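You operate a simulated robot arm through the tools that you are given. There is no shell and no other tool.

You run a simulated two-armed robot. Do the job below in one go: nothing can be reset, and whatever is moved stays where it is left.

JOB
Key the job card's addresses for lamps one and four, then go back to lamp two.
Fine: Lamps two and three keep their addresses; faders stay.

It is judged by the outcome, as a careful person would: the job done as asked, and still so three seconds after it is handed in. It fails if anything else is knocked over, pushed out of place, dropped, spilled or broken.

ROBOT AND FRAMES
Two 7-joint arms with fingered hands on one trunk that stands fixed in place. Base frame: the origin is at the foot of the trunk, x ahead of it, y to its left, z up; the work surface is at about z = 0.84. Lengths are in m, angles in degrees, forces in N, time in s.
The left shoulder is at [0.036, 0.17, 1.197], the right one opposite. With the tool pointing down near the work surface each hand reaches from about 0.26 to 0.76 m from the base axis, measured 20 degrees to its own side. Payload 4 kg a hand.
Tool frame (each hand has its own): the origin (TCP) lies between the finger pads and is the grasp point; the fingertips stand 0.026 m ahead of it; z points along the fingers, y is the line along which they close. The gripper opens to 0.132 m; its body begins 0.073 m behind the TCP. The gripper is a hand of 4 fingers: y runs from the thumb to the fingers, the wrist lies at [0, 0, -0.224] in the tool frame, and closing takes about 1.5 s.
Orientation is that of the tool frame in the base frame, as [roll, pitch, yaw] about the fixed x, y, z axes, in that order (R = Rz(yaw) Ry(pitch) Rx(roll)). With the fingers straight down and closing along the base's y, the tool's x points along the base's -x, its y along +y and its z along -z.

CONTROLS
- The arms move only by the tool drive_tool. It takes "left_increments", "right_increments" or both (then of equal length, played together; a hand with none holds still); each is a list of rows, each a list of 7 numbers: the opening, from 0 (shut) to 1 (fully open), then the shift along the tool's x, y, z in units of 50 mm (1.0 is 50 mm), then the turn, a rotation vector about the tool's x, y, z in units of 4 degrees (1.0 is 4 degrees). In form: [[grip, dx, dy, dz, rx, ry, rz], ...]. A call has 1 to 20 rows; each row shifts and turns the commanded pose from where the row before left it, along the tool's axes as they then stand. A call with a number of a shift or a turn outside -1 to 1 is refused whole. A row lasts 0.2 s, in which the tool goes at most 0.05 m and 8.6 degrees; a call with a longer step from one row to the next is refused whole, and so is a gripper value outside its range. A pose out of reach is approached as far as the arm can. The call stops where the force on the tool passes 40 N (or 10 N more than at its start, if that is more) or the arm is blocked; 0.2 s more then pass. The fingers move at their own pace (about 0.045 m/s each) and stop on an object; they squeeze with about 31 N. The grip force told is the motor's: it shows also when the fingers shut on nothing. Time passes only in rows, and 0.2 s behind the last, so rows that do not move let the fingers close. The reply holds the time, the measured pose of the TCP, the force on the tool along the base axes, the opening and the grip force, in the units named above and with some noise, with the torque about the TCP (base axes, N m) and any sound that the robot's microphone picked up.
- Cameras (640 x 400 px; columns grow to the right, rows downward): "scene" is now at [0.1041, -0.0461, 1.3583]; the picture's right is [-0.54, -0.84, 0.00], its down [-0.58, 0.37, -0.73] and it looks along [0.61, -0.39, -0.69] (base axes); focal length 232 px, centre (320, 200). "left" rides on the left gripper at [-0.068, 0.002, -0.097] in its tool frame; the picture's right is [-0.03, -1.00, 0.00], its down [0.82, -0.02, -0.58] and it looks along [0.58, -0.01, 0.82] (tool axes); focal length 270 px, centre (320, 200). "right" rides on the right gripper at [0.068, 0.002, -0.097] in its tool frame; the picture's right is [-0.02, 1.00, 0.00], its down [-0.82, -0.02, -0.58] and it looks along [-0.58, -0.01, 0.82] (tool axes); focal length 270 px, centre (320, 200). There is no depth. A picture from a camera that has moved, and an enlarged one, comes with that camera's place and axes in the base frame and with its lens.
- capture(camera): a new picture of that camera. The clock stands still meanwhile.
- move_column(by): moves the trunk up (or, below 0, down) by that many m; the arms and the scene camera ride with it, the base frame stays. It gives what a move gives, with no picture.
- grasp_type(shape, hand): the hand has 4 fingers and takes this shape, open, in about a second: jaw (thumb against the fingers, like two jaws); tri (thumb and two fingers); tip (a fingertip pinch); poke (one finger out to press); point (the index stretched); flat (the hand flat); cup (the hand cupped); fist (a fist). The gripper value then closes the fingers along that shape, each until it touches; the sizes above hold for jaw. It gives what a move gives, with no picture.
- head_to(pan, tilt): turns the head with the scene camera to pan (to the left, within 86 degrees either way) and tilt (down, from -29 to 69), counted from straight ahead of the robot (the tilt from the chest, where the trunk bows). It gives what a move gives.
- inspect(camera, box): a new picture of the part [left, top, right, bottom] of that camera's present view, enlarged. The clock stands still meanwhile.
- hand_in(): hands the job in; it is judged then, once.

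Places have to be worked out from the pictures, the camera data and where the tool is seen. Open the grippers and draw the arms clear of the work before you hand the job in, unless the task says otherwise.

The tools are called as name(argument=value, ...) on one line, values as JSON. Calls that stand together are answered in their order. drive_tool: Moves the arms, as the interface text tells. Its arguments: {"type":"object","properties":{"left_increments":{"type":"array"},"right_increments":{"type":"array"}},"required":[]} The other tools are called the same way: move_column (by) moves the trunk up or down; grasp_type (shape, hand) gives the hand a shape; head_to (pan, tilt) turns the head that bears the scene camera; capture (camera) takes a picture; inspect (camera, box) takes an enlarged picture of a part of a camera's view; hand_in () hands the job in.

At the start:

```text
time_s: 0.0
left_ee_pos: [0.5502, -0.0271, 1.1289]
left_tool_rot: [-180.0, 0.0, 180.0]
left_contact_force: [-0.3, 0.1, 0.6]
left_wrist_torque: [-0.02, 0.0, -0.02]
left_finger_gap: 0.132
left_finger_force: 0.0
left_shape: jaw
right_ee_pos: [0.3242, -0.4426, 1.0404]
right_tool_rot: [180.0, -0.1, 180.0]
right_contact_force: [0.7, 0.1, -0.4]
right_wrist_torque: [0.0, 0.0, 0.03]
right_finger_gap: 0.132
right_finger_force: 0.0
right_shape: jaw
trunk travel left (down, up): [-0.425, 0.33]
head pan, tilt (commanded): [-32.6, 43.2]
```

scene: 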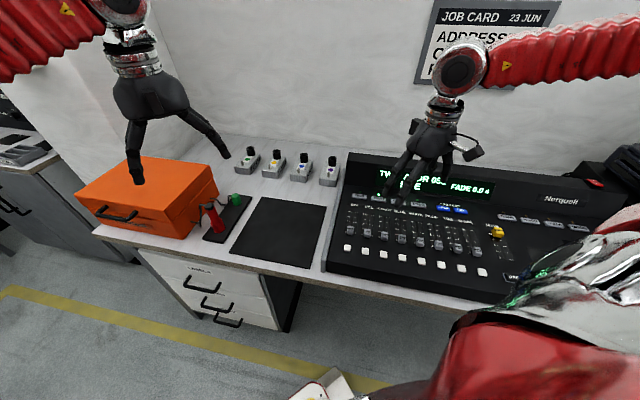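
right: 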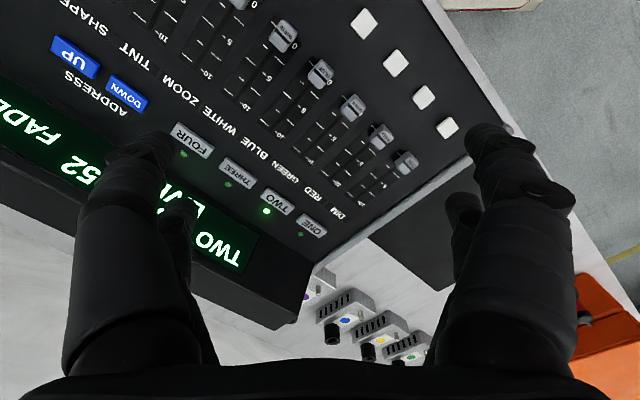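
left: 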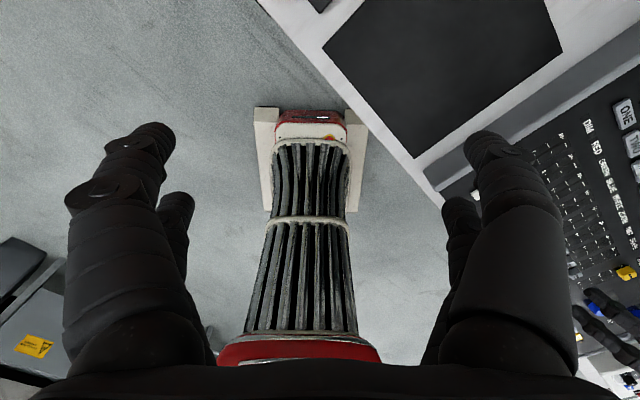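

I'll start by looking closely at the job card and the console to see what addresses are wanted and which keys are where.

inspect(camera="scene", box=[400, 0, 580, 110])

inspect(camera="scene", box=[320, 140, 640, 300])

inspect(camera="right", box=[0, 0, 400, 260])

```text
3.56 times, centred on (490, 55) of scene
camera zoom: at [0.1041, -0.0461, 1.3583], right [-0.54, -0.84, 0.0], down [-0.58, 0.37, -0.73], along [0.61, -0.39, -0.69], focal length 825 px, centre (-284, 716)
```

zoom: 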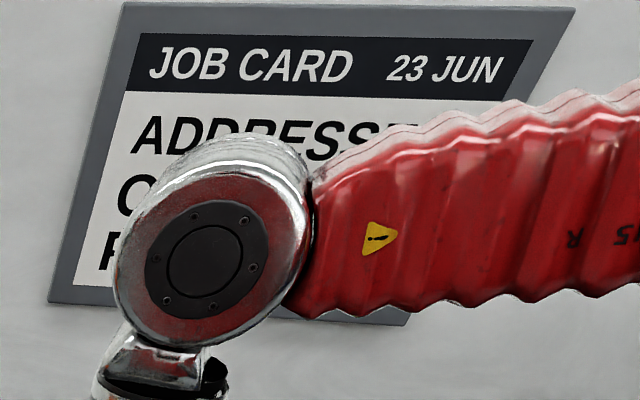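

```text
2.00 times, centred on (480, 220) of scene
camera zoom: at [0.1041, -0.0461, 1.3583], right [-0.54, -0.84, 0.0], down [-0.58, 0.37, -0.73], along [0.61, -0.39, -0.69], focal length 464 px, centre (0, 160)
```

zoom: 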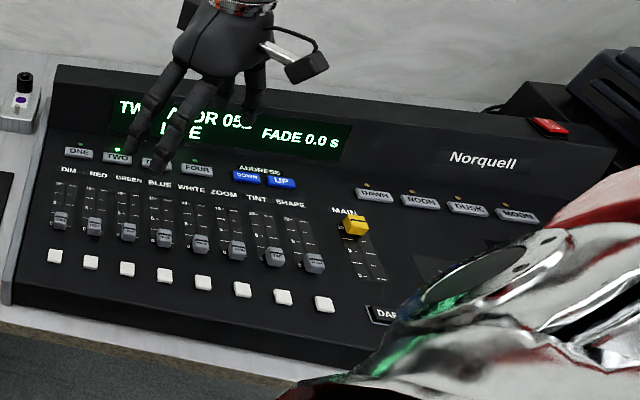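

```text
1.54 times, centred on (200, 130) of right
camera zoom: at [0.2555, -0.4397, 1.1361], right [0.02, 1.0, 0.0], down [0.82, -0.02, 0.58], along [0.58, -0.01, -0.82], focal length 416 px, centre (505, 308)
```

zoom: 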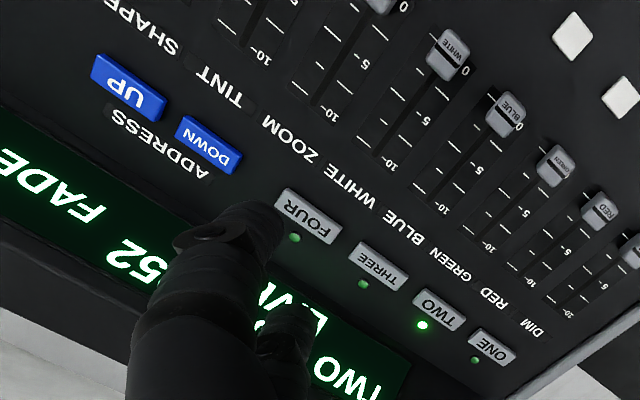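

The card is partly hidden by the right arm. I'll turn the right hand to line up with the console, which sits about 45° to the right, and see whether that uncovers the card.

drive_tool(right_increments=[[1, 0, 0, 0, 0, 0, 1], [1, 0, 0, 0, 0, 0, 1], [1, 0, 0, 0, 0, 0, 1], [1, 0, 0, 0, 0, 0, 1], [1, 0, 0, 0, 0, 0, 1], [1, 0, 0, 0, 0, 0, 1], [1, 0, 0, 0, 0, 0, 1], [1, 0, 0, 0, 0, 0, 1], [1, 0, 0, 0, 0, 0, 1], [1, 0, 0, 0, 0, 0, 1], [1, 0, 0, 0, 0, 0, 1]])

capture(camera="scene")

capture(camera="right")

```text
time_s: 2.4
left_ee_pos: [0.5502, -0.0265, 1.1291]
left_tool_rot: [180.0, -0.1, 180.0]
left_contact_force: [-0.1, -0.2, -0.3]
left_wrist_torque: [-0.01, 0.02, -0.02]
left_finger_gap: 0.132
left_finger_force: 0.0
left_shape: jaw
right_ee_pos: [0.3232, -0.441, 1.0401]
right_tool_rot: [179.9, -0.1, 135.9]
right_contact_force: [0.5, -1.0, 0.4]
right_wrist_torque: [0.0, 0.02, 0.03]
right_finger_gap: 0.132
right_finger_force: 0.0
right_shape: jaw
trunk travel left (down, up): [-0.425, 0.33]
head pan, tilt (commanded): [-32.6, 43.2]
```

```text
taken
camera scene: at [0.1041, -0.046, 1.3583], right [-0.54, -0.84, 0.0], down [-0.58, 0.37, -0.73], along [0.61, -0.39, -0.69], focal length 232 px, centre (320, 200)
```

scene: 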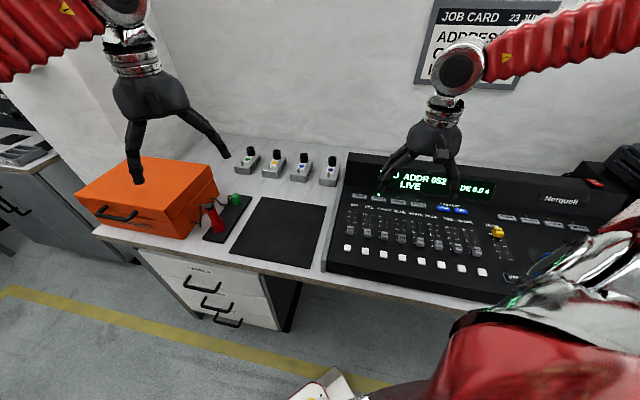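

```text
taken
camera right: at [0.2755, -0.3916, 1.1369], right [0.71, 0.7, 0.0], down [0.57, -0.58, 0.58], along [0.4, -0.41, -0.82], focal length 270 px, centre (320, 200)
```

right: 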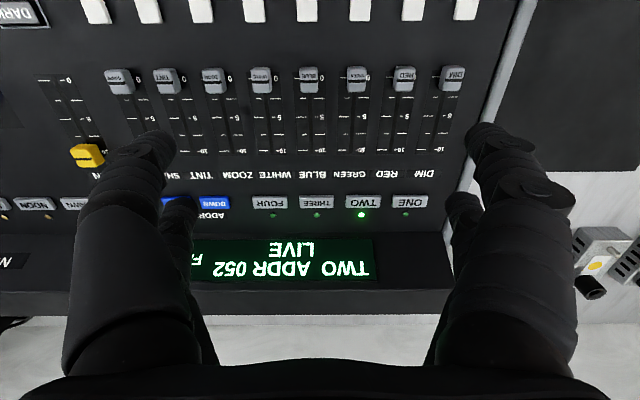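

The hand is now square to the console, and the display shows TWO ADDR 052 LIVE. I'll slide the right hand sideways along the console, well above it, to uncover the card.

drive_tool(right_increments=[[1, 0, -0.8, 0, 0, 0, 0], [1, 0, -0.8, 0, 0, 0, 0], [1, 0, -0.8, 0, 0, 0, 0], [1, 0, -0.8, 0, 0, 0, 0], [1, 0, -0.8, 0, 0, 0, 0]])

capture(camera="scene")

capture(camera="right")

```text
time_s: 3.6
left_ee_pos: [0.5496, -0.026, 1.1299]
left_tool_rot: [180.0, 0.0, 180.0]
left_contact_force: [-0.2, 0.1, -0.2]
left_wrist_torque: [0.02, 0.0, -0.01]
left_finger_gap: 0.1315
left_finger_force: 0.0
left_shape: jaw
right_ee_pos: [0.1859, -0.5884, 1.0424]
right_tool_rot: [180.0, -0.1, 136.1]
right_contact_force: [0.1, -0.4, -0.8]
right_wrist_torque: [0.03, -0.01, 0.03]
right_finger_gap: 0.1319
right_finger_force: 0.0
right_shape: jaw
trunk travel left (down, up): [-0.425, 0.33]
head pan, tilt (commanded): [-32.6, 43.2]
```

```text
taken
camera scene: at [0.1031, -0.0461, 1.3584], right [-0.54, -0.84, 0.0], down [-0.58, 0.37, -0.73], along [0.61, -0.39, -0.68], focal length 232 px, centre (320, 200)
```

scene: 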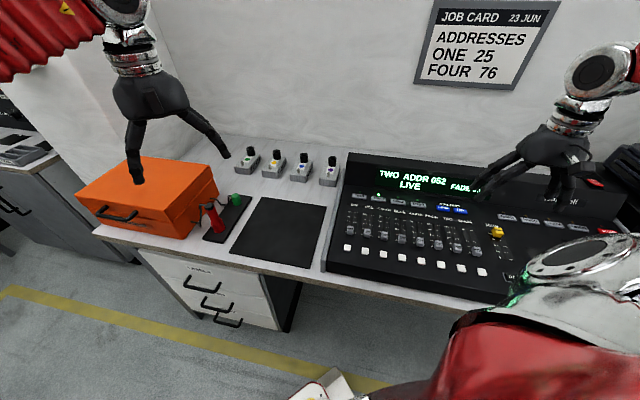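

```text
taken
camera right: at [0.1375, -0.5387, 1.1389], right [0.71, 0.7, 0.0], down [0.57, -0.58, 0.58], along [0.41, -0.41, -0.82], focal length 270 px, centre (320, 200)
```

right: 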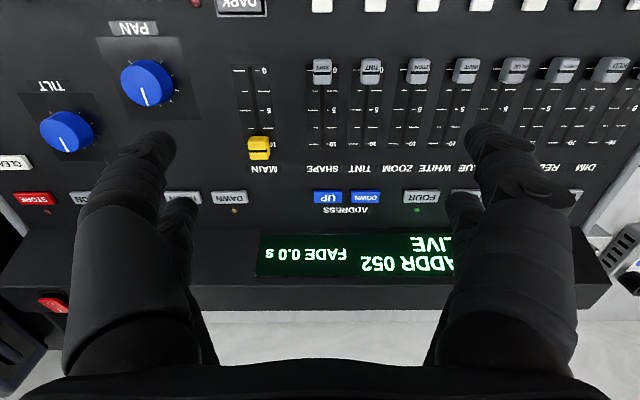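

The card is readable now; I'll zoom in to be certain of the numbers and study the whole panel.

inspect(camera="scene", box=[405, 0, 565, 100])

inspect(camera="scene", box=[330, 140, 510, 280])

inspect(camera="right", box=[200, 130, 500, 310])

inspect(camera="right", box=[0, 0, 300, 320])

```text
4.00 times, centred on (485, 50) of scene
camera zoom: at [0.1031, -0.0461, 1.3584], right [-0.54, -0.84, 0.0], down [-0.58, 0.37, -0.73], along [0.61, -0.39, -0.68], focal length 928 px, centre (-340, 800)
```

zoom: 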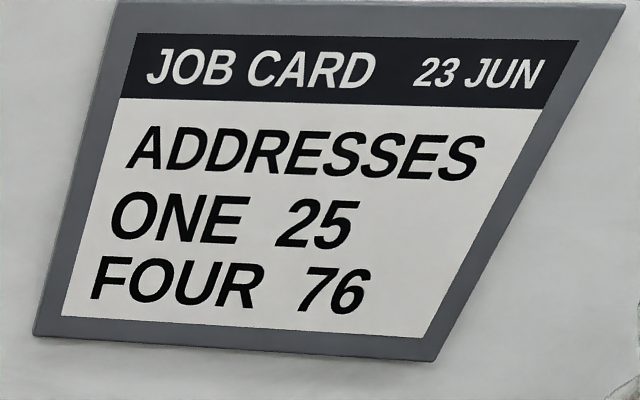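

```text
2.86 times, centred on (420, 210) of scene
camera zoom: at [0.1031, -0.0461, 1.3584], right [-0.54, -0.84, 0.0], down [-0.58, 0.37, -0.73], along [0.61, -0.39, -0.68], focal length 663 px, centre (34, 171)
```

zoom: 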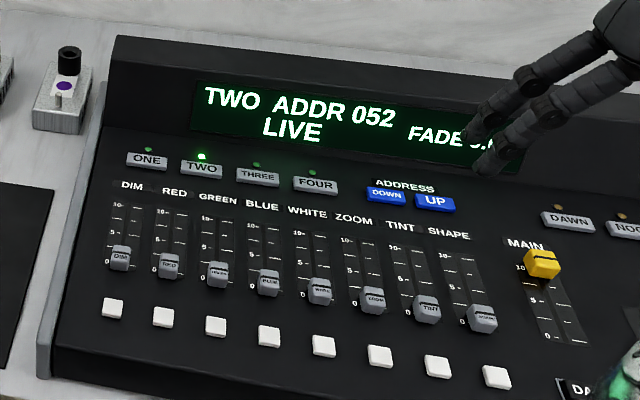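

```text
2.13 times, centred on (350, 220) of right
camera zoom: at [0.1375, -0.5387, 1.1389], right [0.71, 0.7, 0.0], down [0.57, -0.58, 0.58], along [0.41, -0.41, -0.82], focal length 577 px, centre (256, 157)
```

zoom: 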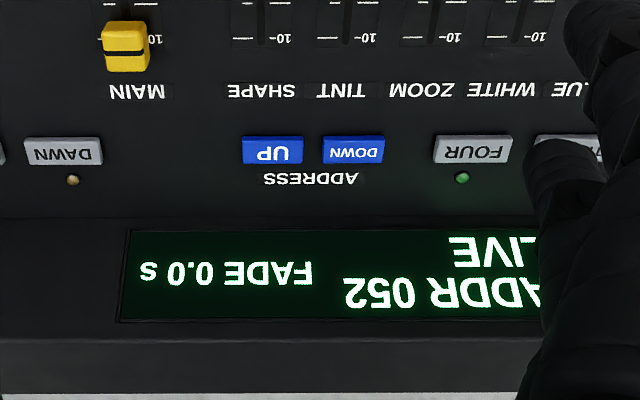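

```text
1.25 times, centred on (150, 160) of right
camera zoom: at [0.1375, -0.5387, 1.1389], right [0.71, 0.7, 0.0], down [0.57, -0.58, 0.58], along [0.41, -0.41, -0.82], focal length 338 px, centre (532, 250)
```

zoom: 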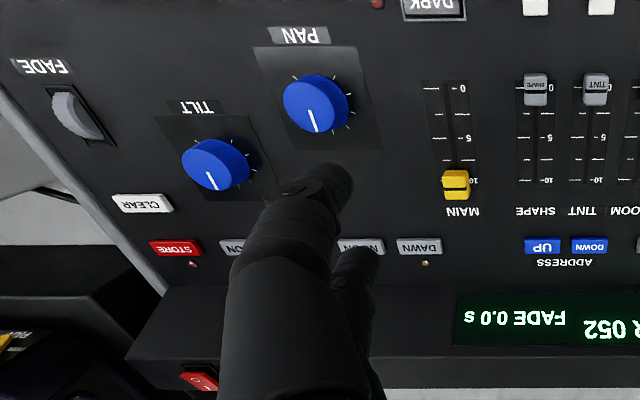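

Targets: lamp ONE → 25, lamp FOUR → 76. I'll put the right hand into the poke shape here, well above the panel, and see where the finger tip is.

grasp_type(shape="poke", hand="right")

capture(camera="right")

capture(camera="scene")

```text
time_s: 4.5
left_ee_pos: [0.5493, -0.0271, 1.1299]
left_tool_rot: [-180.0, 0.1, -179.9]
left_contact_force: [0.0, -0.1, 0.2]
left_wrist_torque: [0.02, -0.02, -0.02]
left_finger_gap: 0.1318
left_finger_force: 0.0
left_shape: jaw
right_ee_pos: [0.1866, -0.5877, 1.0427]
right_tool_rot: [-179.9, 0.1, 136.0]
right_contact_force: [0.0, 0.1, 0.8]
right_wrist_torque: [0.02, -0.01, -0.01]
right_finger_gap: 0.0002
right_finger_force: 0.1
right_shape: poke
trunk travel left (down, up): [-0.425, 0.33]
head pan, tilt (commanded): [-32.6, 43.2]
```

```text
taken
camera right: at [0.1387, -0.5382, 1.1389], right [0.71, 0.7, 0.0], down [0.57, -0.58, 0.58], along [0.4, -0.41, -0.82], focal length 270 px, centre (320, 200)
```

right: 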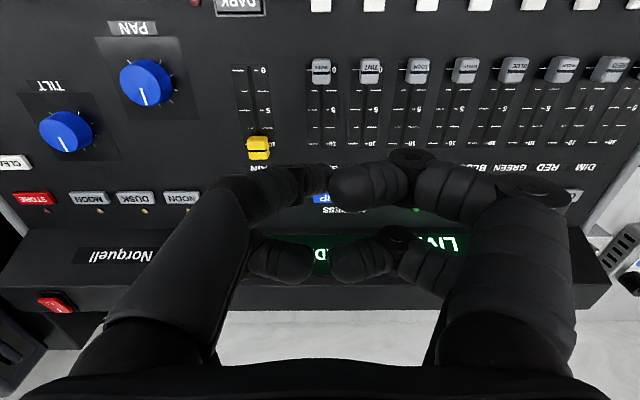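

```text
taken
camera scene: at [0.1038, -0.0461, 1.3583], right [-0.54, -0.84, 0.0], down [-0.58, 0.37, -0.73], along [0.61, -0.39, -0.69], focal length 232 px, centre (320, 200)
```

scene: 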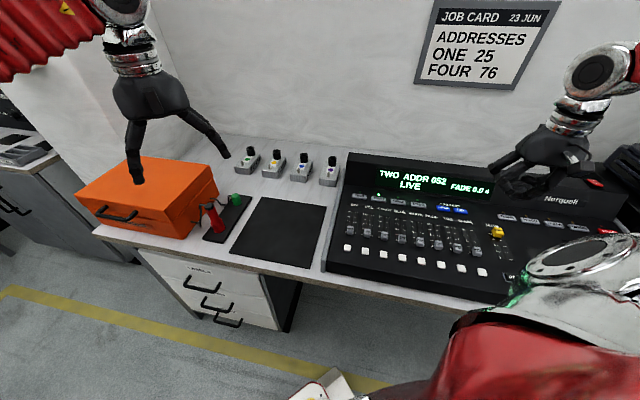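

The hand may still be shaping; I'll dwell a moment with the gripper value at open and look again.

drive_tool(right_increments=[[1, 0, 0, 0, 0, 0, 0], [1, 0, 0, 0, 0, 0, 0], [1, 0, 0, 0, 0, 0, 0], [1, 0, 0, 0, 0, 0, 0], [1, 0, 0, 0, 0, 0, 0]])

capture(camera="right")

inspect(camera="scene", box=[430, 90, 640, 250])

```text
time_s: 5.7
left_ee_pos: [0.5509, -0.0267, 1.1297]
left_tool_rot: [-179.9, 0.0, -179.9]
left_contact_force: [0.5, 0.2, 1.1]
left_wrist_torque: [-0.01, -0.02, -0.01]
left_finger_gap: 0.132
left_finger_force: 0.0
left_shape: jaw
right_ee_pos: [0.1863, -0.5891, 1.0422]
right_tool_rot: [180.0, 0.0, 136.0]
right_contact_force: [-1.2, 0.8, -0.1]
right_wrist_torque: [0.01, 0.01, 0.02]
right_finger_gap: 0.0
right_finger_force: 0.2
right_shape: poke
trunk travel left (down, up): [-0.425, 0.33]
head pan, tilt (commanded): [-32.6, 43.2]
```

```text
taken
camera right: at [0.1386, -0.5384, 1.1389], right [0.71, 0.7, 0.0], down [0.57, -0.58, 0.58], along [0.4, -0.41, -0.82], focal length 270 px, centre (320, 200)
```

right: 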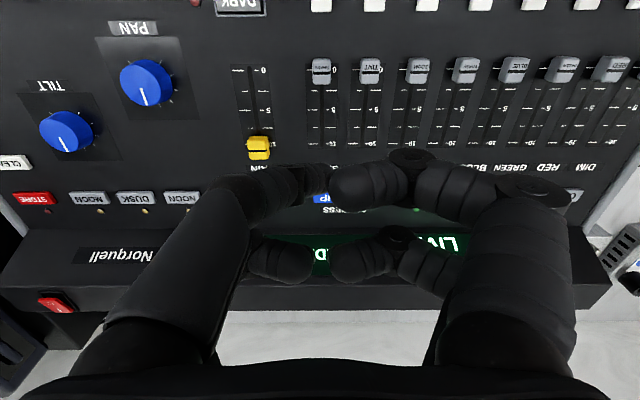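

```text
2.50 times, centred on (535, 170) of scene
camera zoom: at [0.1039, -0.0461, 1.3583], right [-0.54, -0.84, 0.0], down [-0.58, 0.37, -0.73], along [0.61, -0.39, -0.69], focal length 580 px, centre (-218, 275)
```

zoom: 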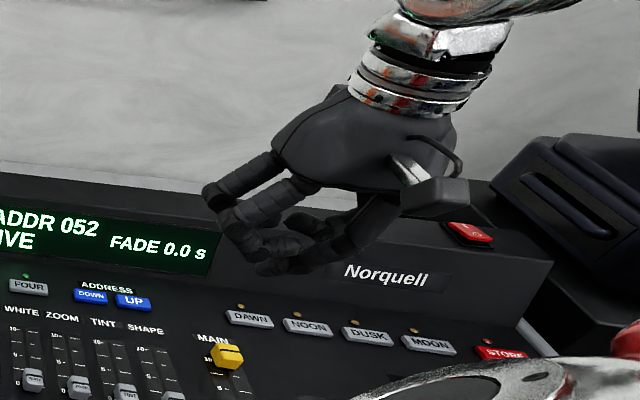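

The poke shape leaves the fingers curled in a ring with no clear tip. I'll try "point" and compare.

grasp_type(shape="point", hand="right")

drive_tool(right_increments=[[1, 0, 0, 0, 0, 0, 0], [1, 0, 0, 0, 0, 0, 0], [1, 0, 0, 0, 0, 0, 0]])

capture(camera="right")

inspect(camera="scene", box=[430, 90, 640, 250])

```text
time_s: 6.6
left_ee_pos: [0.5508, -0.028, 1.1288]
left_tool_rot: [-180.0, -0.1, -180.0]
left_contact_force: [0.3, -0.3, -0.2]
left_wrist_torque: [0.01, 0.0, -0.04]
left_finger_gap: 0.1322
left_finger_force: 0.0
left_shape: jaw
right_ee_pos: [0.1861, -0.5883, 1.0439]
right_tool_rot: [-180.0, 0.0, 136.0]
right_contact_force: [0.3, -0.3, 0.2]
right_wrist_torque: [0.0, 0.02, 0.03]
right_finger_gap: 0.0003
right_finger_force: 0.1
right_shape: point
trunk travel left (down, up): [-0.425, 0.33]
head pan, tilt (commanded): [-32.6, 43.2]
```

```text
time_s: 7.4
left_ee_pos: [0.5505, -0.0271, 1.1293]
left_tool_rot: [-180.0, -0.1, -179.9]
left_contact_force: [0.1, -0.2, -0.2]
left_wrist_torque: [0.02, -0.02, 0.0]
left_finger_gap: 0.1318
left_finger_force: 0.0
left_shape: jaw
right_ee_pos: [0.1872, -0.588, 1.0428]
right_tool_rot: [-180.0, -0.1, 136.1]
right_contact_force: [0.5, 0.2, -0.6]
right_wrist_torque: [-0.01, 0.04, 0.0]
right_finger_gap: 0.0001
right_finger_force: 0.1
right_shape: point
trunk travel left (down, up): [-0.425, 0.33]
head pan, tilt (commanded): [-32.6, 43.2]
```

```text
taken
camera right: at [0.1386, -0.5384, 1.1389], right [0.71, 0.7, 0.0], down [0.57, -0.58, 0.58], along [0.4, -0.41, -0.82], focal length 270 px, centre (320, 200)
```

right: 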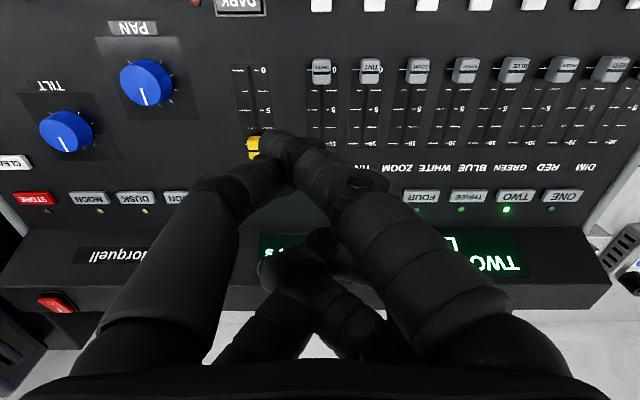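

```text
2.50 times, centred on (535, 170) of scene
camera zoom: at [0.1039, -0.0461, 1.3583], right [-0.54, -0.84, 0.0], down [-0.58, 0.37, -0.73], along [0.61, -0.39, -0.69], focal length 580 px, centre (-218, 275)
```

zoom: 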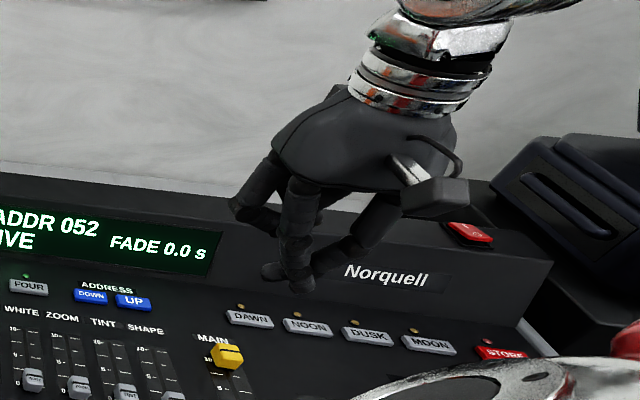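

In "point", the index stretches down to a tip, which I estimate at about tool (0.015, −0.021, 0.027). I'll zoom in to see whether it stands clear of the other fingers.

inspect(camera="scene", box=[490, 130, 570, 190])

inspect(camera="right", box=[180, 100, 420, 320])

capture(camera="left")

```text
6.67 times, centred on (530, 160) of scene
camera zoom: at [0.1039, -0.0461, 1.3583], right [-0.54, -0.84, 0.0], down [-0.58, 0.37, -0.73], along [0.61, -0.39, -0.69], focal length 1547 px, centre (-1080, 467)
```

zoom: 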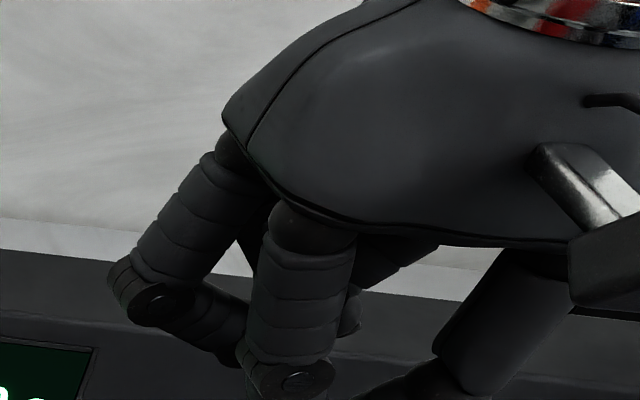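

```text
1.82 times, centred on (300, 210) of right
camera zoom: at [0.1386, -0.5384, 1.1389], right [0.71, 0.7, 0.0], down [0.57, -0.58, 0.58], along [0.4, -0.41, -0.82], focal length 491 px, centre (356, 182)
```

zoom: 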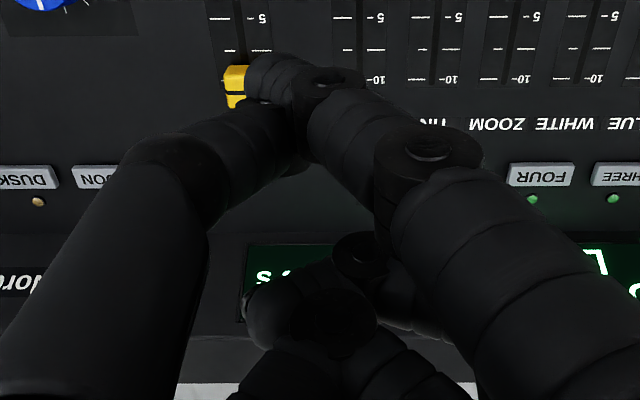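

```text
taken
camera left: at [0.6183, -0.0247, 1.2262], right [0.03, -1.0, 0.0], down [-0.82, -0.02, 0.58], along [-0.58, -0.01, -0.82], focal length 270 px, centre (320, 200)
```

left: 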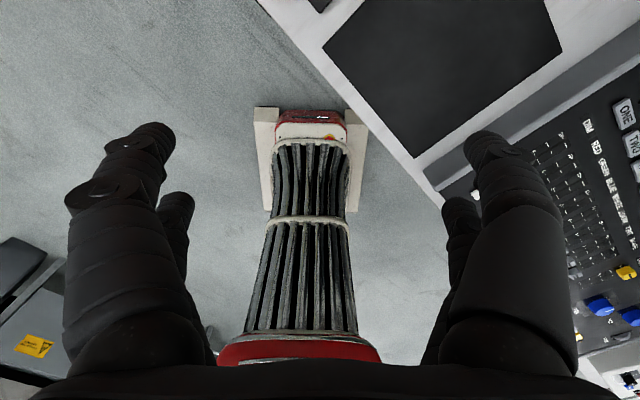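

I need to see the fingertips from the side; I'll zoom in slightly lower in the scene view.

inspect(camera="scene", box=[490, 160, 570, 210])

```text
8.00 times, centred on (530, 185) of scene
camera zoom: at [0.1039, -0.0461, 1.3583], right [-0.54, -0.84, 0.0], down [-0.58, 0.37, -0.73], along [0.61, -0.39, -0.69], focal length 1857 px, centre (-1360, 320)
```

zoom: 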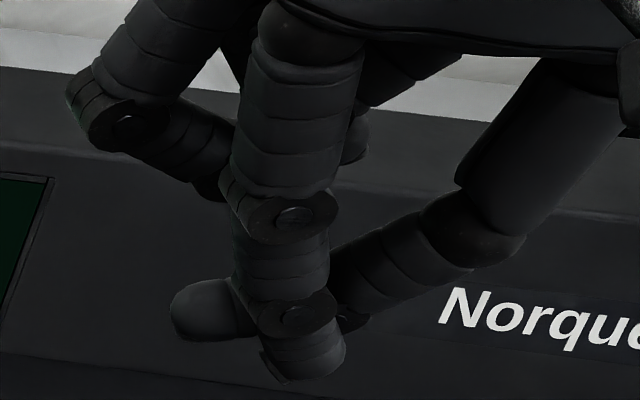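

The index tip hangs lowest, about 34 mm beyond the TCP and 30 mm to its −y side. The keys triangulate to z≈0.846, with ONE near (0.50, −0.45) and UP near (0.29, −0.675). I'll tilt the hand back 20° to clear the raised display housing, then travel high to above ONE.

drive_tool(right_increments=[[1, 0, 0, 0, 0, -1, 0], [1, 0, 0, 0, 0, -1, 0], [1, 0, 0, 0, 0, -1, 0], [1, 0, 0, 0, 0, -1, 0], [1, 0, 0, 0, 0, -1, 0], [1, -0.282, 0.767, 0.103, 0, 0, 0], [1, -0.282, 0.767, 0.103, 0, 0, 0], [1, -0.282, 0.767, 0.103, 0, 0, 0], [1, -0.282, 0.767, 0.103, 0, 0, 0], [1, -0.282, 0.767, 0.103, 0, 0, 0], [1, -0.282, 0.767, 0.103, 0, 0, 0], [1, -0.282, 0.767, 0.103, 0, 0, 0], [1, -0.282, 0.767, 0.103, 0, 0, 0], [1, -0.282, 0.767, 0.103, 0, 0, 0]])

capture(camera="scene")

capture(camera="right")

```text
time_s: 10.6
left_ee_pos: [0.551, -0.0273, 1.1289]
left_tool_rot: [180.0, -0.1, 180.0]
left_contact_force: [-0.8, 0.6, 1.0]
left_wrist_torque: [0.0, -0.03, -0.01]
left_finger_gap: 0.132
left_finger_force: 0.1
left_shape: jaw
right_ee_pos: [0.5392, -0.4369, 1.1005]
right_tool_rot: [175.2, 25.2, 134.2]
right_contact_force: [0.1, -0.4, 0.1]
right_wrist_torque: [0.03, 0.0, 0.0]
right_finger_gap: 0.0002
right_finger_force: 0.0
right_shape: point
trunk travel left (down, up): [-0.425, 0.33]
head pan, tilt (commanded): [-32.6, 43.2]
stopped in row 14 (right hand): the arm was blocked; the commanded pose is now the measured one
```

```text
taken
camera scene: at [0.1038, -0.0465, 1.3583], right [-0.54, -0.84, 0.0], down [-0.58, 0.37, -0.73], along [0.61, -0.39, -0.69], focal length 232 px, centre (320, 200)
```

scene: 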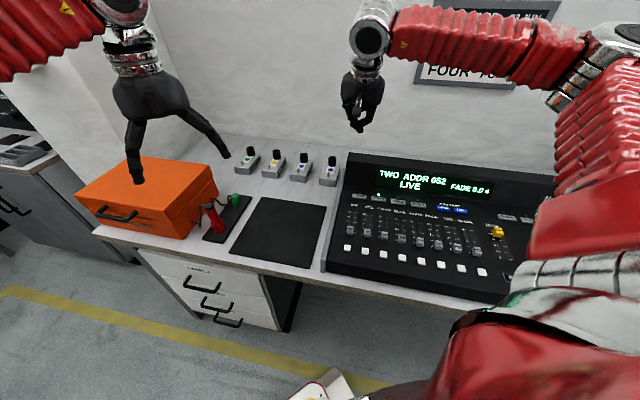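

```text
taken
camera right: at [0.4617, -0.3653, 1.1591], right [0.71, 0.7, 0.09], down [0.29, -0.4, 0.87], along [0.64, -0.59, -0.49], focal length 270 px, centre (320, 200)
```

right: 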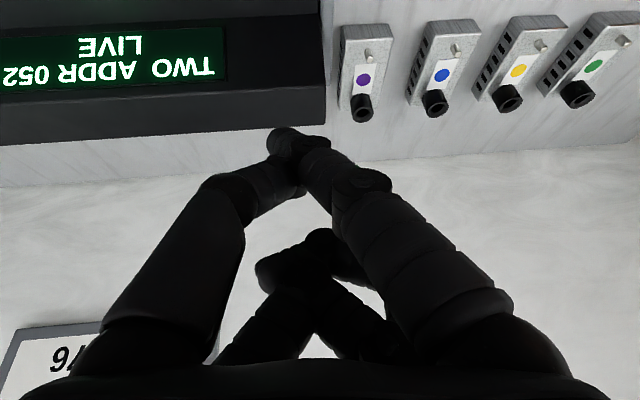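

The arm ran into a joint limit with the forearm nearly horizontal. Raising the trunk should let the forearm slope down to the keys, so I'll lift it 0.15 m and check.

move_column(by=0.15)

```text
time_s: 12.3
left_ee_pos: [0.5507, -0.0263, 1.2798]
left_tool_rot: [180.0, -0.1, 180.0]
left_contact_force: [-0.2, 0.4, 0.1]
left_wrist_torque: [-0.01, -0.02, 0.03]
left_finger_gap: 0.1319
left_finger_force: 0.1
left_shape: jaw
right_ee_pos: [0.5385, -0.4359, 1.251]
right_tool_rot: [175.3, 25.1, 134.1]
right_contact_force: [-0.3, 0.2, 0.4]
right_wrist_torque: [-0.03, 0.03, 0.02]
right_finger_gap: 0.0
right_finger_force: 0.1
right_shape: point
trunk travel left (down, up): [-0.575, 0.18]
head pan, tilt (commanded): [-32.6, 43.2]
```

Now I'll lower the hand 0.2 m straight down to z≈1.05, which stays well above the console, to check that the arm follows properly.

drive_tool(right_increments=[[1, 0.339, -0.061, 0.722, 0, 0, 0], [1, 0.339, -0.061, 0.722, 0, 0, 0], [1, 0.339, -0.061, 0.722, 0, 0, 0], [1, 0.339, -0.061, 0.722, 0, 0, 0], [1, 0.339, -0.061, 0.722, 0, 0, 0]])

capture(camera="scene")

capture(camera="right")

```text
time_s: 13.6
left_ee_pos: [0.5511, -0.0275, 1.2786]
left_tool_rot: [-180.0, -0.1, -180.0]
left_contact_force: [0.1, 0.2, -0.5]
left_wrist_torque: [-0.01, 0.02, 0.01]
left_finger_gap: 0.1321
left_finger_force: 0.1
left_shape: jaw
right_ee_pos: [0.5545, -0.497, 1.0819]
right_tool_rot: [175.3, 24.8, 134.6]
right_contact_force: [0.6, 0.2, -0.4]
right_wrist_torque: [-0.02, -0.01, 0.02]
right_finger_gap: 0.0
right_finger_force: 0.1
right_shape: point
right hand out of reach, approached as far as the arm can: row 1, 2, 3, 4, 5
trunk travel left (down, up): [-0.575, 0.18]
head pan, tilt (commanded): [-32.6, 43.2]
```

```text
taken
camera scene: at [0.0867, -0.0466, 1.5091], right [-0.54, -0.84, 0.0], down [-0.58, 0.37, -0.73], along [0.61, -0.39, -0.69], focal length 232 px, centre (320, 200)
```

scene: 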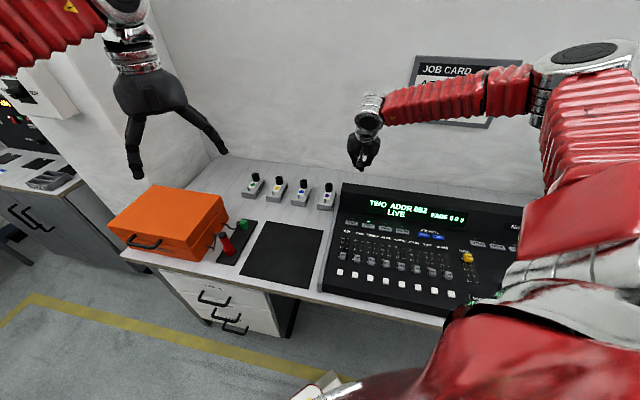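

```text
taken
camera right: at [0.4793, -0.4272, 1.1402], right [0.7, 0.71, 0.08], down [0.3, -0.4, 0.86], along [0.64, -0.58, -0.5], focal length 270 px, centre (320, 200)
```

right: 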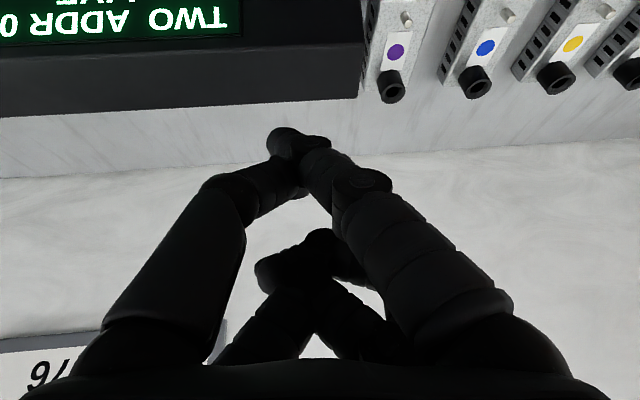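

The arm is near a joint limit in this orientation. Leaning the fingers further left, more in line with the forearm, should ease the wrist and also straighten the index, so I'll try a 16° roll here.

drive_tool(right_increments=[[1, 0, 0, 0, -1, 0, 0], [1, 0, 0, 0, -1, 0, 0], [1, 0, 0, 0, -1, 0, 0], [1, 0, 0, 0, -1, 0, 0], [1, 0, 0, 0, 0, 0, 0]])

```text
time_s: 14.8
left_ee_pos: [0.5505, -0.0261, 1.2792]
left_tool_rot: [-180.0, -0.1, 180.0]
left_contact_force: [0.9, 0.5, 0.3]
left_wrist_torque: [0.01, 0.03, -0.01]
left_finger_gap: 0.1317
left_finger_force: 0.0
left_shape: jaw
right_ee_pos: [0.5573, -0.4947, 1.0805]
right_tool_rot: [159.3, 25.2, 134.2]
right_contact_force: [-0.3, 0.0, -0.6]
right_wrist_torque: [-0.01, 0.02, -0.02]
right_finger_gap: 0.0
right_finger_force: 0.1
right_shape: point
trunk travel left (down, up): [-0.575, 0.18]
head pan, tilt (commanded): [-32.6, 43.2]
```

That relieved it: the pose is now reachable. I'll draw back so the tip sits over ONE's position, staying about 8 cm above the panel, and look again.

drive_tool(right_increments=[[1, 0.794, 0.058, -0.023, 0, 0, 0], [1, 0.794, 0.058, -0.023, 0, 0, 0], [1, 0.256, -0.192, 0.508, 0, 0, 0], [1, 0.256, -0.192, 0.508, 0, 0, 0], [1, 0, 0, 0, 0, 0, 0]])

capture(camera="scene")

capture(camera="right")

```text
time_s: 15.9
left_ee_pos: [0.5501, -0.026, 1.279]
left_tool_rot: [-180.0, -0.1, 180.0]
left_contact_force: [0.2, 0.4, 0.2]
left_wrist_torque: [0.01, 0.02, 0.04]
left_finger_gap: 0.1318
left_finger_force: 0.0
left_shape: jaw
right_ee_pos: [0.5105, -0.4966, 1.0241]
right_tool_rot: [159.4, 24.8, 134.4]
right_contact_force: [-0.2, 0.1, 0.0]
right_wrist_torque: [0.01, 0.01, -0.02]
right_finger_gap: 0.0
right_finger_force: 0.0
right_shape: point
right hand out of reach, approached as far as the arm can: row 2, 3, 4
trunk travel left (down, up): [-0.575, 0.18]
head pan, tilt (commanded): [-32.6, 43.2]
```

```text
taken
camera scene: at [0.0859, -0.0457, 1.5092], right [-0.54, -0.84, 0.0], down [-0.58, 0.37, -0.73], along [0.61, -0.39, -0.69], focal length 232 px, centre (320, 200)
```

scene: 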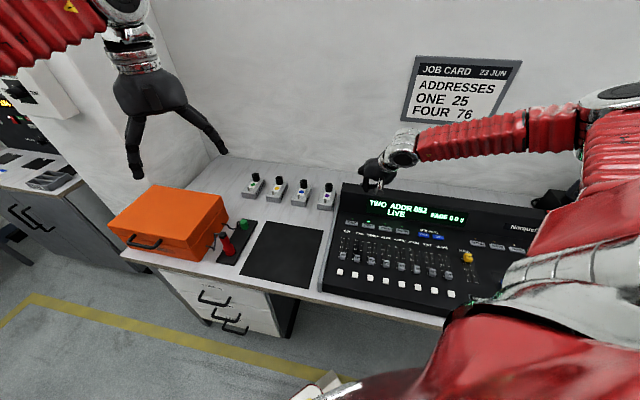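

```text
taken
camera right: at [0.4162, -0.4478, 1.0767], right [0.58, 0.74, 0.33], down [0.2, -0.52, 0.83], along [0.79, -0.41, -0.45], focal length 270 px, centre (320, 200)
```

right: 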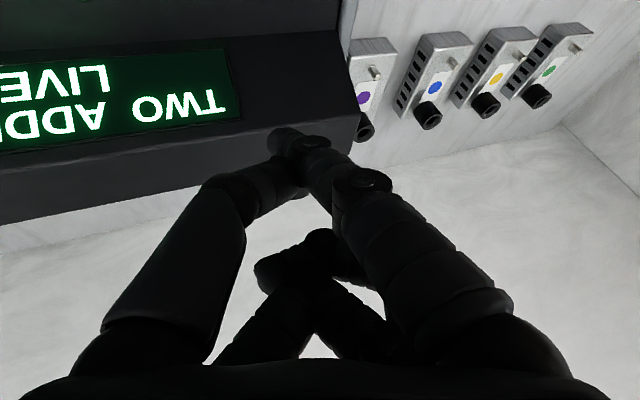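

The arm is still short of the commanded spot in y. I'll test whether turning the hand back toward its original yaw relieves the limit, keeping the position.

drive_tool(right_increments=[[1, 0, 0, 0, 0, 0, -1], [1, 0, 0, 0, 0, 0, -1], [1, 0, 0, 0, 0, 0, -1], [1, 0, 0, 0, 0, 0, -1], [1, 0, 0, 0, 0, 0, -1], [1, 0, 0, 0, 0, 0, 0]])

```text
time_s: 17.4
left_ee_pos: [0.5515, -0.026, 1.2791]
left_tool_rot: [-180.0, -0.2, -179.9]
left_contact_force: [0.1, 0.3, -0.5]
left_wrist_torque: [-0.02, 0.0, 0.04]
left_finger_gap: 0.1317
left_finger_force: 0.0
left_shape: jaw
right_ee_pos: [0.5107, -0.4954, 1.0218]
right_tool_rot: [169.7, 30.6, 156.0]
right_contact_force: [-0.3, 0.3, 0.2]
right_wrist_torque: [0.0, -0.01, -0.03]
right_finger_gap: 0.0
right_finger_force: 0.1
right_shape: point
trunk travel left (down, up): [-0.575, 0.18]
head pan, tilt (commanded): [-32.6, 43.2]
```

That's reachable now at yaw 156. I'll try moving toward +y and slightly down again.

drive_tool(right_increments=[[1, 0.345, 0.469, 0.232, 0, 0, 0], [1, 0.345, 0.469, 0.232, 0, 0, 0], [1, 0, 0, 0, 0, 0, 0]])

```text
time_s: 18.1
left_ee_pos: [0.5507, -0.0265, 1.2794]
left_tool_rot: [-179.9, 0.0, -179.9]
left_contact_force: [-0.4, 0.5, -0.1]
left_wrist_torque: [0.01, -0.02, -0.01]
left_finger_gap: 0.1318
left_finger_force: 0.1
left_shape: jaw
right_ee_pos: [0.5103, -0.447, 1.0011]
right_tool_rot: [169.6, 30.4, 156.1]
right_contact_force: [-0.3, 0.0, -0.4]
right_wrist_torque: [-0.02, -0.01, 0.02]
right_finger_gap: 0.0
right_finger_force: 0.2
right_shape: point
right hand out of reach, approached as far as the arm can: row 2
trunk travel left (down, up): [-0.575, 0.18]
head pan, tilt (commanded): [-32.6, 43.2]
```

It gets further before reaching the limit, so yaw is the constraint. I'll turn another 20° back to about yaw 176 and re-check.

drive_tool(right_increments=[[1, 0, 0, 0, 0, 0, -1], [1, 0, 0, 0, 0, 0, -1], [1, 0, 0, 0, 0, 0, -1], [1, 0, 0, 0, 0, 0, -1], [1, 0, 0, 0, 0, 0, -1], [1, 0, 0, 0, 0, 0, 0]])

capture(camera="scene")

capture(camera="right")

```text
time_s: 19.6
left_ee_pos: [0.5496, -0.0268, 1.2797]
left_tool_rot: [179.9, 0.0, 179.9]
left_contact_force: [0.2, -0.1, 0.2]
left_wrist_torque: [0.02, 0.01, -0.04]
left_finger_gap: 0.132
left_finger_force: 0.0
left_shape: jaw
right_ee_pos: [0.51, -0.4485, 1.0027]
right_tool_rot: [-178.1, 32.1, 179.5]
right_contact_force: [0.3, -0.3, -0.2]
right_wrist_torque: [0.0, 0.01, -0.01]
right_finger_gap: 0.0
right_finger_force: 0.1
right_shape: point
trunk travel left (down, up): [-0.575, 0.18]
head pan, tilt (commanded): [-32.6, 43.2]
```

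```text
taken
camera scene: at [0.0861, -0.0461, 1.5092], right [-0.54, -0.84, 0.0], down [-0.58, 0.37, -0.73], along [0.61, -0.39, -0.69], focal length 232 px, centre (320, 200)
```

scene: 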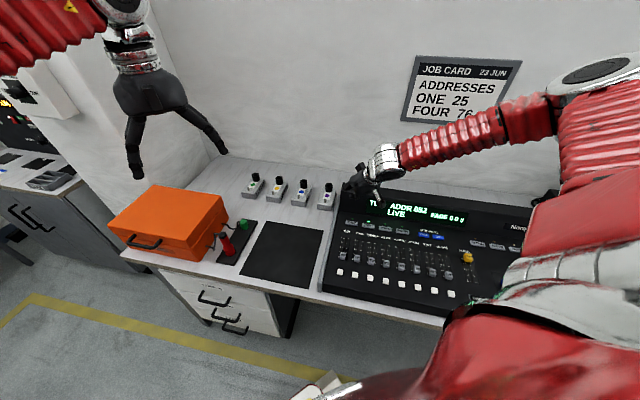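

```text
taken
camera right: at [0.4005, -0.4408, 1.0477], right [0.05, 1.0, -0.02], down [0.38, 0.0, 0.92], along [0.92, -0.05, -0.38], focal length 270 px, centre (320, 200)
```

right: 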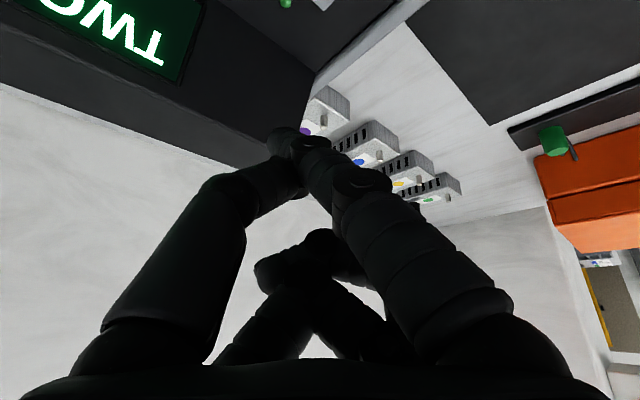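

At yaw ~180 the arm follows commands. I'll now roll the hand so the index points more steeply downward, then check the reading.

drive_tool(right_increments=[[1, 0, 0, 0, -1, 0, 0], [1, 0, 0, 0, -1, 0, 0], [1, 0, 0, 0, -1, 0, 0], [1, 0, 0, 0, -1, 0, 0], [1, 0, 0, 0, -1, 0, 0], [1, 0, 0, 0, 0, 0, 0]])

```text
time_s: 20.9
left_ee_pos: [0.5501, -0.0261, 1.2801]
left_tool_rot: [-179.9, -0.1, -180.0]
left_contact_force: [-0.3, -1.2, -0.8]
left_wrist_torque: [0.0, -0.03, 0.0]
left_finger_gap: 0.1317
left_finger_force: 0.0
left_shape: jaw
right_ee_pos: [0.5112, -0.4488, 1.0022]
right_tool_rot: [161.9, 32.1, 179.5]
right_contact_force: [1.0, -0.2, -0.3]
right_wrist_torque: [-0.03, 0.02, -0.02]
right_finger_gap: 0.0
right_finger_force: 0.0
right_shape: point
trunk travel left (down, up): [-0.575, 0.18]
head pan, tilt (commanded): [-32.6, 43.2]
```

The pose is good: the index now leans toward the display and the wrist stays clear. I'll descend so the tip hovers about 4 cm above ONE and check in the cameras.

drive_tool(right_increments=[[1, 0.542, -0.029, 0.502, 0, 0, 0], [1, 0.542, -0.029, 0.502, 0, 0, 0], [1, 0, 0, 0, 0, 0, 0]])

inspect(camera="scene", box=[310, 130, 510, 290])

capture(camera="right")

```text
time_s: 21.8
left_ee_pos: [0.5501, -0.0266, 1.2798]
left_tool_rot: [-180.0, -0.2, 180.0]
left_contact_force: [-0.3, 0.2, -0.1]
left_wrist_torque: [0.0, -0.02, 0.04]
left_finger_gap: 0.1322
left_finger_force: 0.1
left_shape: jaw
right_ee_pos: [0.5004, -0.4484, 0.9431]
right_tool_rot: [165.6, 32.1, 179.2]
right_contact_force: [0.0, 0.3, 0.6]
right_wrist_torque: [0.03, 0.02, 0.02]
right_finger_gap: 0.0001
right_finger_force: 0.0
right_shape: point
right hand out of reach, approached as far as the arm can: row 2
trunk travel left (down, up): [-0.575, 0.18]
head pan, tilt (commanded): [-32.6, 43.2]
```

```text
2.50 times, centred on (410, 210) of scene
camera zoom: at [0.0856, -0.0465, 1.5092], right [-0.54, -0.84, 0.0], down [-0.58, 0.37, -0.73], along [0.61, -0.39, -0.69], focal length 580 px, centre (95, 175)
```

zoom: 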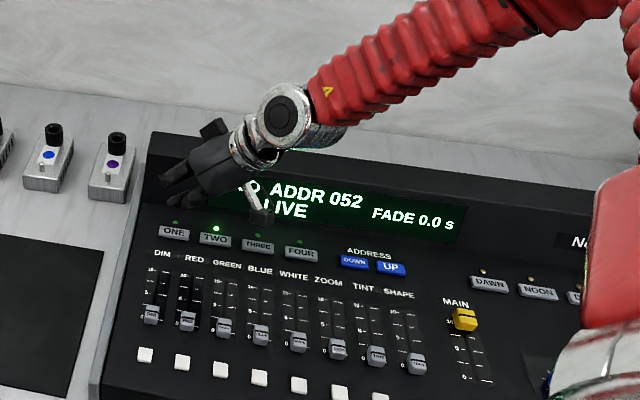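

```text
taken
camera right: at [0.3913, -0.4687, 0.9857], right [-0.1, 0.97, 0.22], down [0.39, -0.17, 0.9], along [0.91, 0.17, -0.37], focal length 270 px, centre (320, 200)
```

right: 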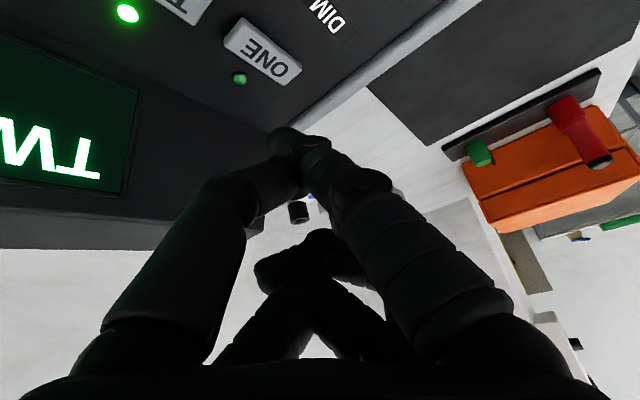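

The hover is close: ONE re-triangulates to (0.502, −0.460, 0.846), with the tip at about (0.510, −0.469, 0.902). The arm is again near a limit, so I'll turn the head to see how the elbow is placed.

head_to(pan=-60, tilt=35)

capture(camera="scene")

```text
time_s: 22.7
left_ee_pos: [0.5498, -0.0274, 1.2791]
left_tool_rot: [-179.9, -0.2, -180.0]
left_contact_force: [-0.4, 0.0, 0.8]
left_wrist_torque: [-0.01, 0.0, -0.01]
left_finger_gap: 0.1318
left_finger_force: 0.0
left_shape: jaw
right_ee_pos: [0.4993, -0.4479, 0.9437]
right_tool_rot: [165.5, 32.1, 179.1]
right_contact_force: [0.1, 0.3, -0.6]
right_wrist_torque: [0.03, 0.01, 0.04]
right_finger_gap: 0.0
right_finger_force: 0.0
right_shape: point
trunk travel left (down, up): [-0.575, 0.18]
head pan, tilt (commanded): [-60.0, 35.0]
```

```text
taken
camera scene: at [0.0605, -0.0778, 1.5214], right [-0.87, -0.5, 0.0], down [-0.29, 0.5, -0.82], along [0.41, -0.71, -0.57], focal length 232 px, centre (320, 200)
```

scene: 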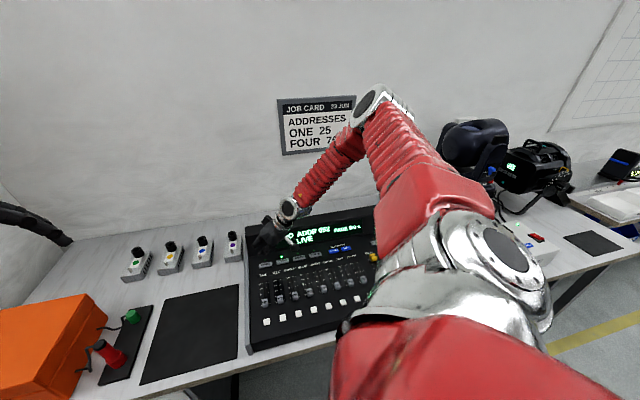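

The elbow is up with the forearm dropping nearly straight into the hand, so tool yaw is just forearm roll, and that is what's limiting. Turning about 20° further the same way should give slack. I'll do that and point the head back at the console.

drive_tool(right_increments=[[1, 0, 0, 0, 0, 0, -1], [1, 0, 0, 0, 0, 0, -1], [1, 0, 0, 0, 0, 0, -1], [1, 0, 0, 0, 0, 0, -1], [1, 0, 0, 0, 0, 0, -1], [1, 0, 0, 0, 0, 0, 0]])

head_to(pan=-48, tilt=43)

capture(camera="scene")

capture(camera="right")

```text
time_s: 24.1
left_ee_pos: [0.5507, -0.0281, 1.2796]
left_tool_rot: [179.9, -0.1, 179.9]
left_contact_force: [-1.1, 0.0, 0.1]
left_wrist_torque: [-0.01, 0.0, -0.01]
left_finger_gap: 0.1317
left_finger_force: 0.1
left_shape: jaw
right_ee_pos: [0.4921, -0.4479, 0.9383]
right_tool_rot: [175.6, 33.0, -161.0]
right_contact_force: [-0.5, -0.5, -0.3]
right_wrist_torque: [0.02, 0.01, 0.01]
right_finger_gap: 0.0
right_finger_force: 0.1
right_shape: point
right hand out of reach, approached as far as the arm can: row 1
trunk travel left (down, up): [-0.575, 0.18]
head pan, tilt (commanded): [-60.0, 35.0]
```

```text
time_s: 24.8
left_ee_pos: [0.5497, -0.027, 1.2807]
left_tool_rot: [-180.0, -0.1, 180.0]
left_contact_force: [-0.1, 0.7, 0.3]
left_wrist_torque: [0.02, 0.0, 0.03]
left_finger_gap: 0.1322
left_finger_force: 0.0
left_shape: jaw
right_ee_pos: [0.4916, -0.4469, 0.9374]
right_tool_rot: [175.4, 33.1, -161.2]
right_contact_force: [0.2, -1.0, 1.2]
right_wrist_torque: [-0.01, -0.05, -0.01]
right_finger_gap: 0.0
right_finger_force: 0.1
right_shape: point
trunk travel left (down, up): [-0.575, 0.18]
head pan, tilt (commanded): [-48.0, 43.0]
```

```text
taken
camera scene: at [0.0719, -0.0632, 1.5095], right [-0.74, -0.67, 0.0], down [-0.46, 0.51, -0.73], along [0.49, -0.54, -0.68], focal length 232 px, centre (320, 200)
```

scene: 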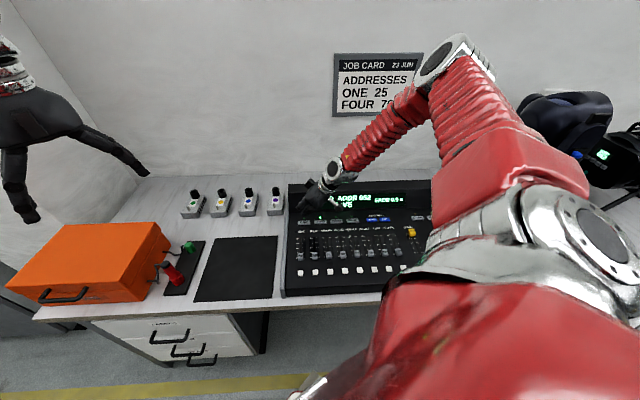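

```text
taken
camera right: at [0.3896, -0.4871, 0.9806], right [-0.34, 0.94, 0.08], down [0.37, 0.06, 0.93], along [0.86, 0.35, -0.37], focal length 270 px, centre (320, 200)
```

right: 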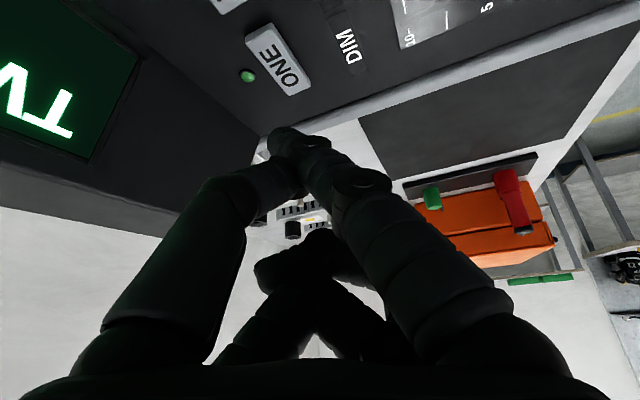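

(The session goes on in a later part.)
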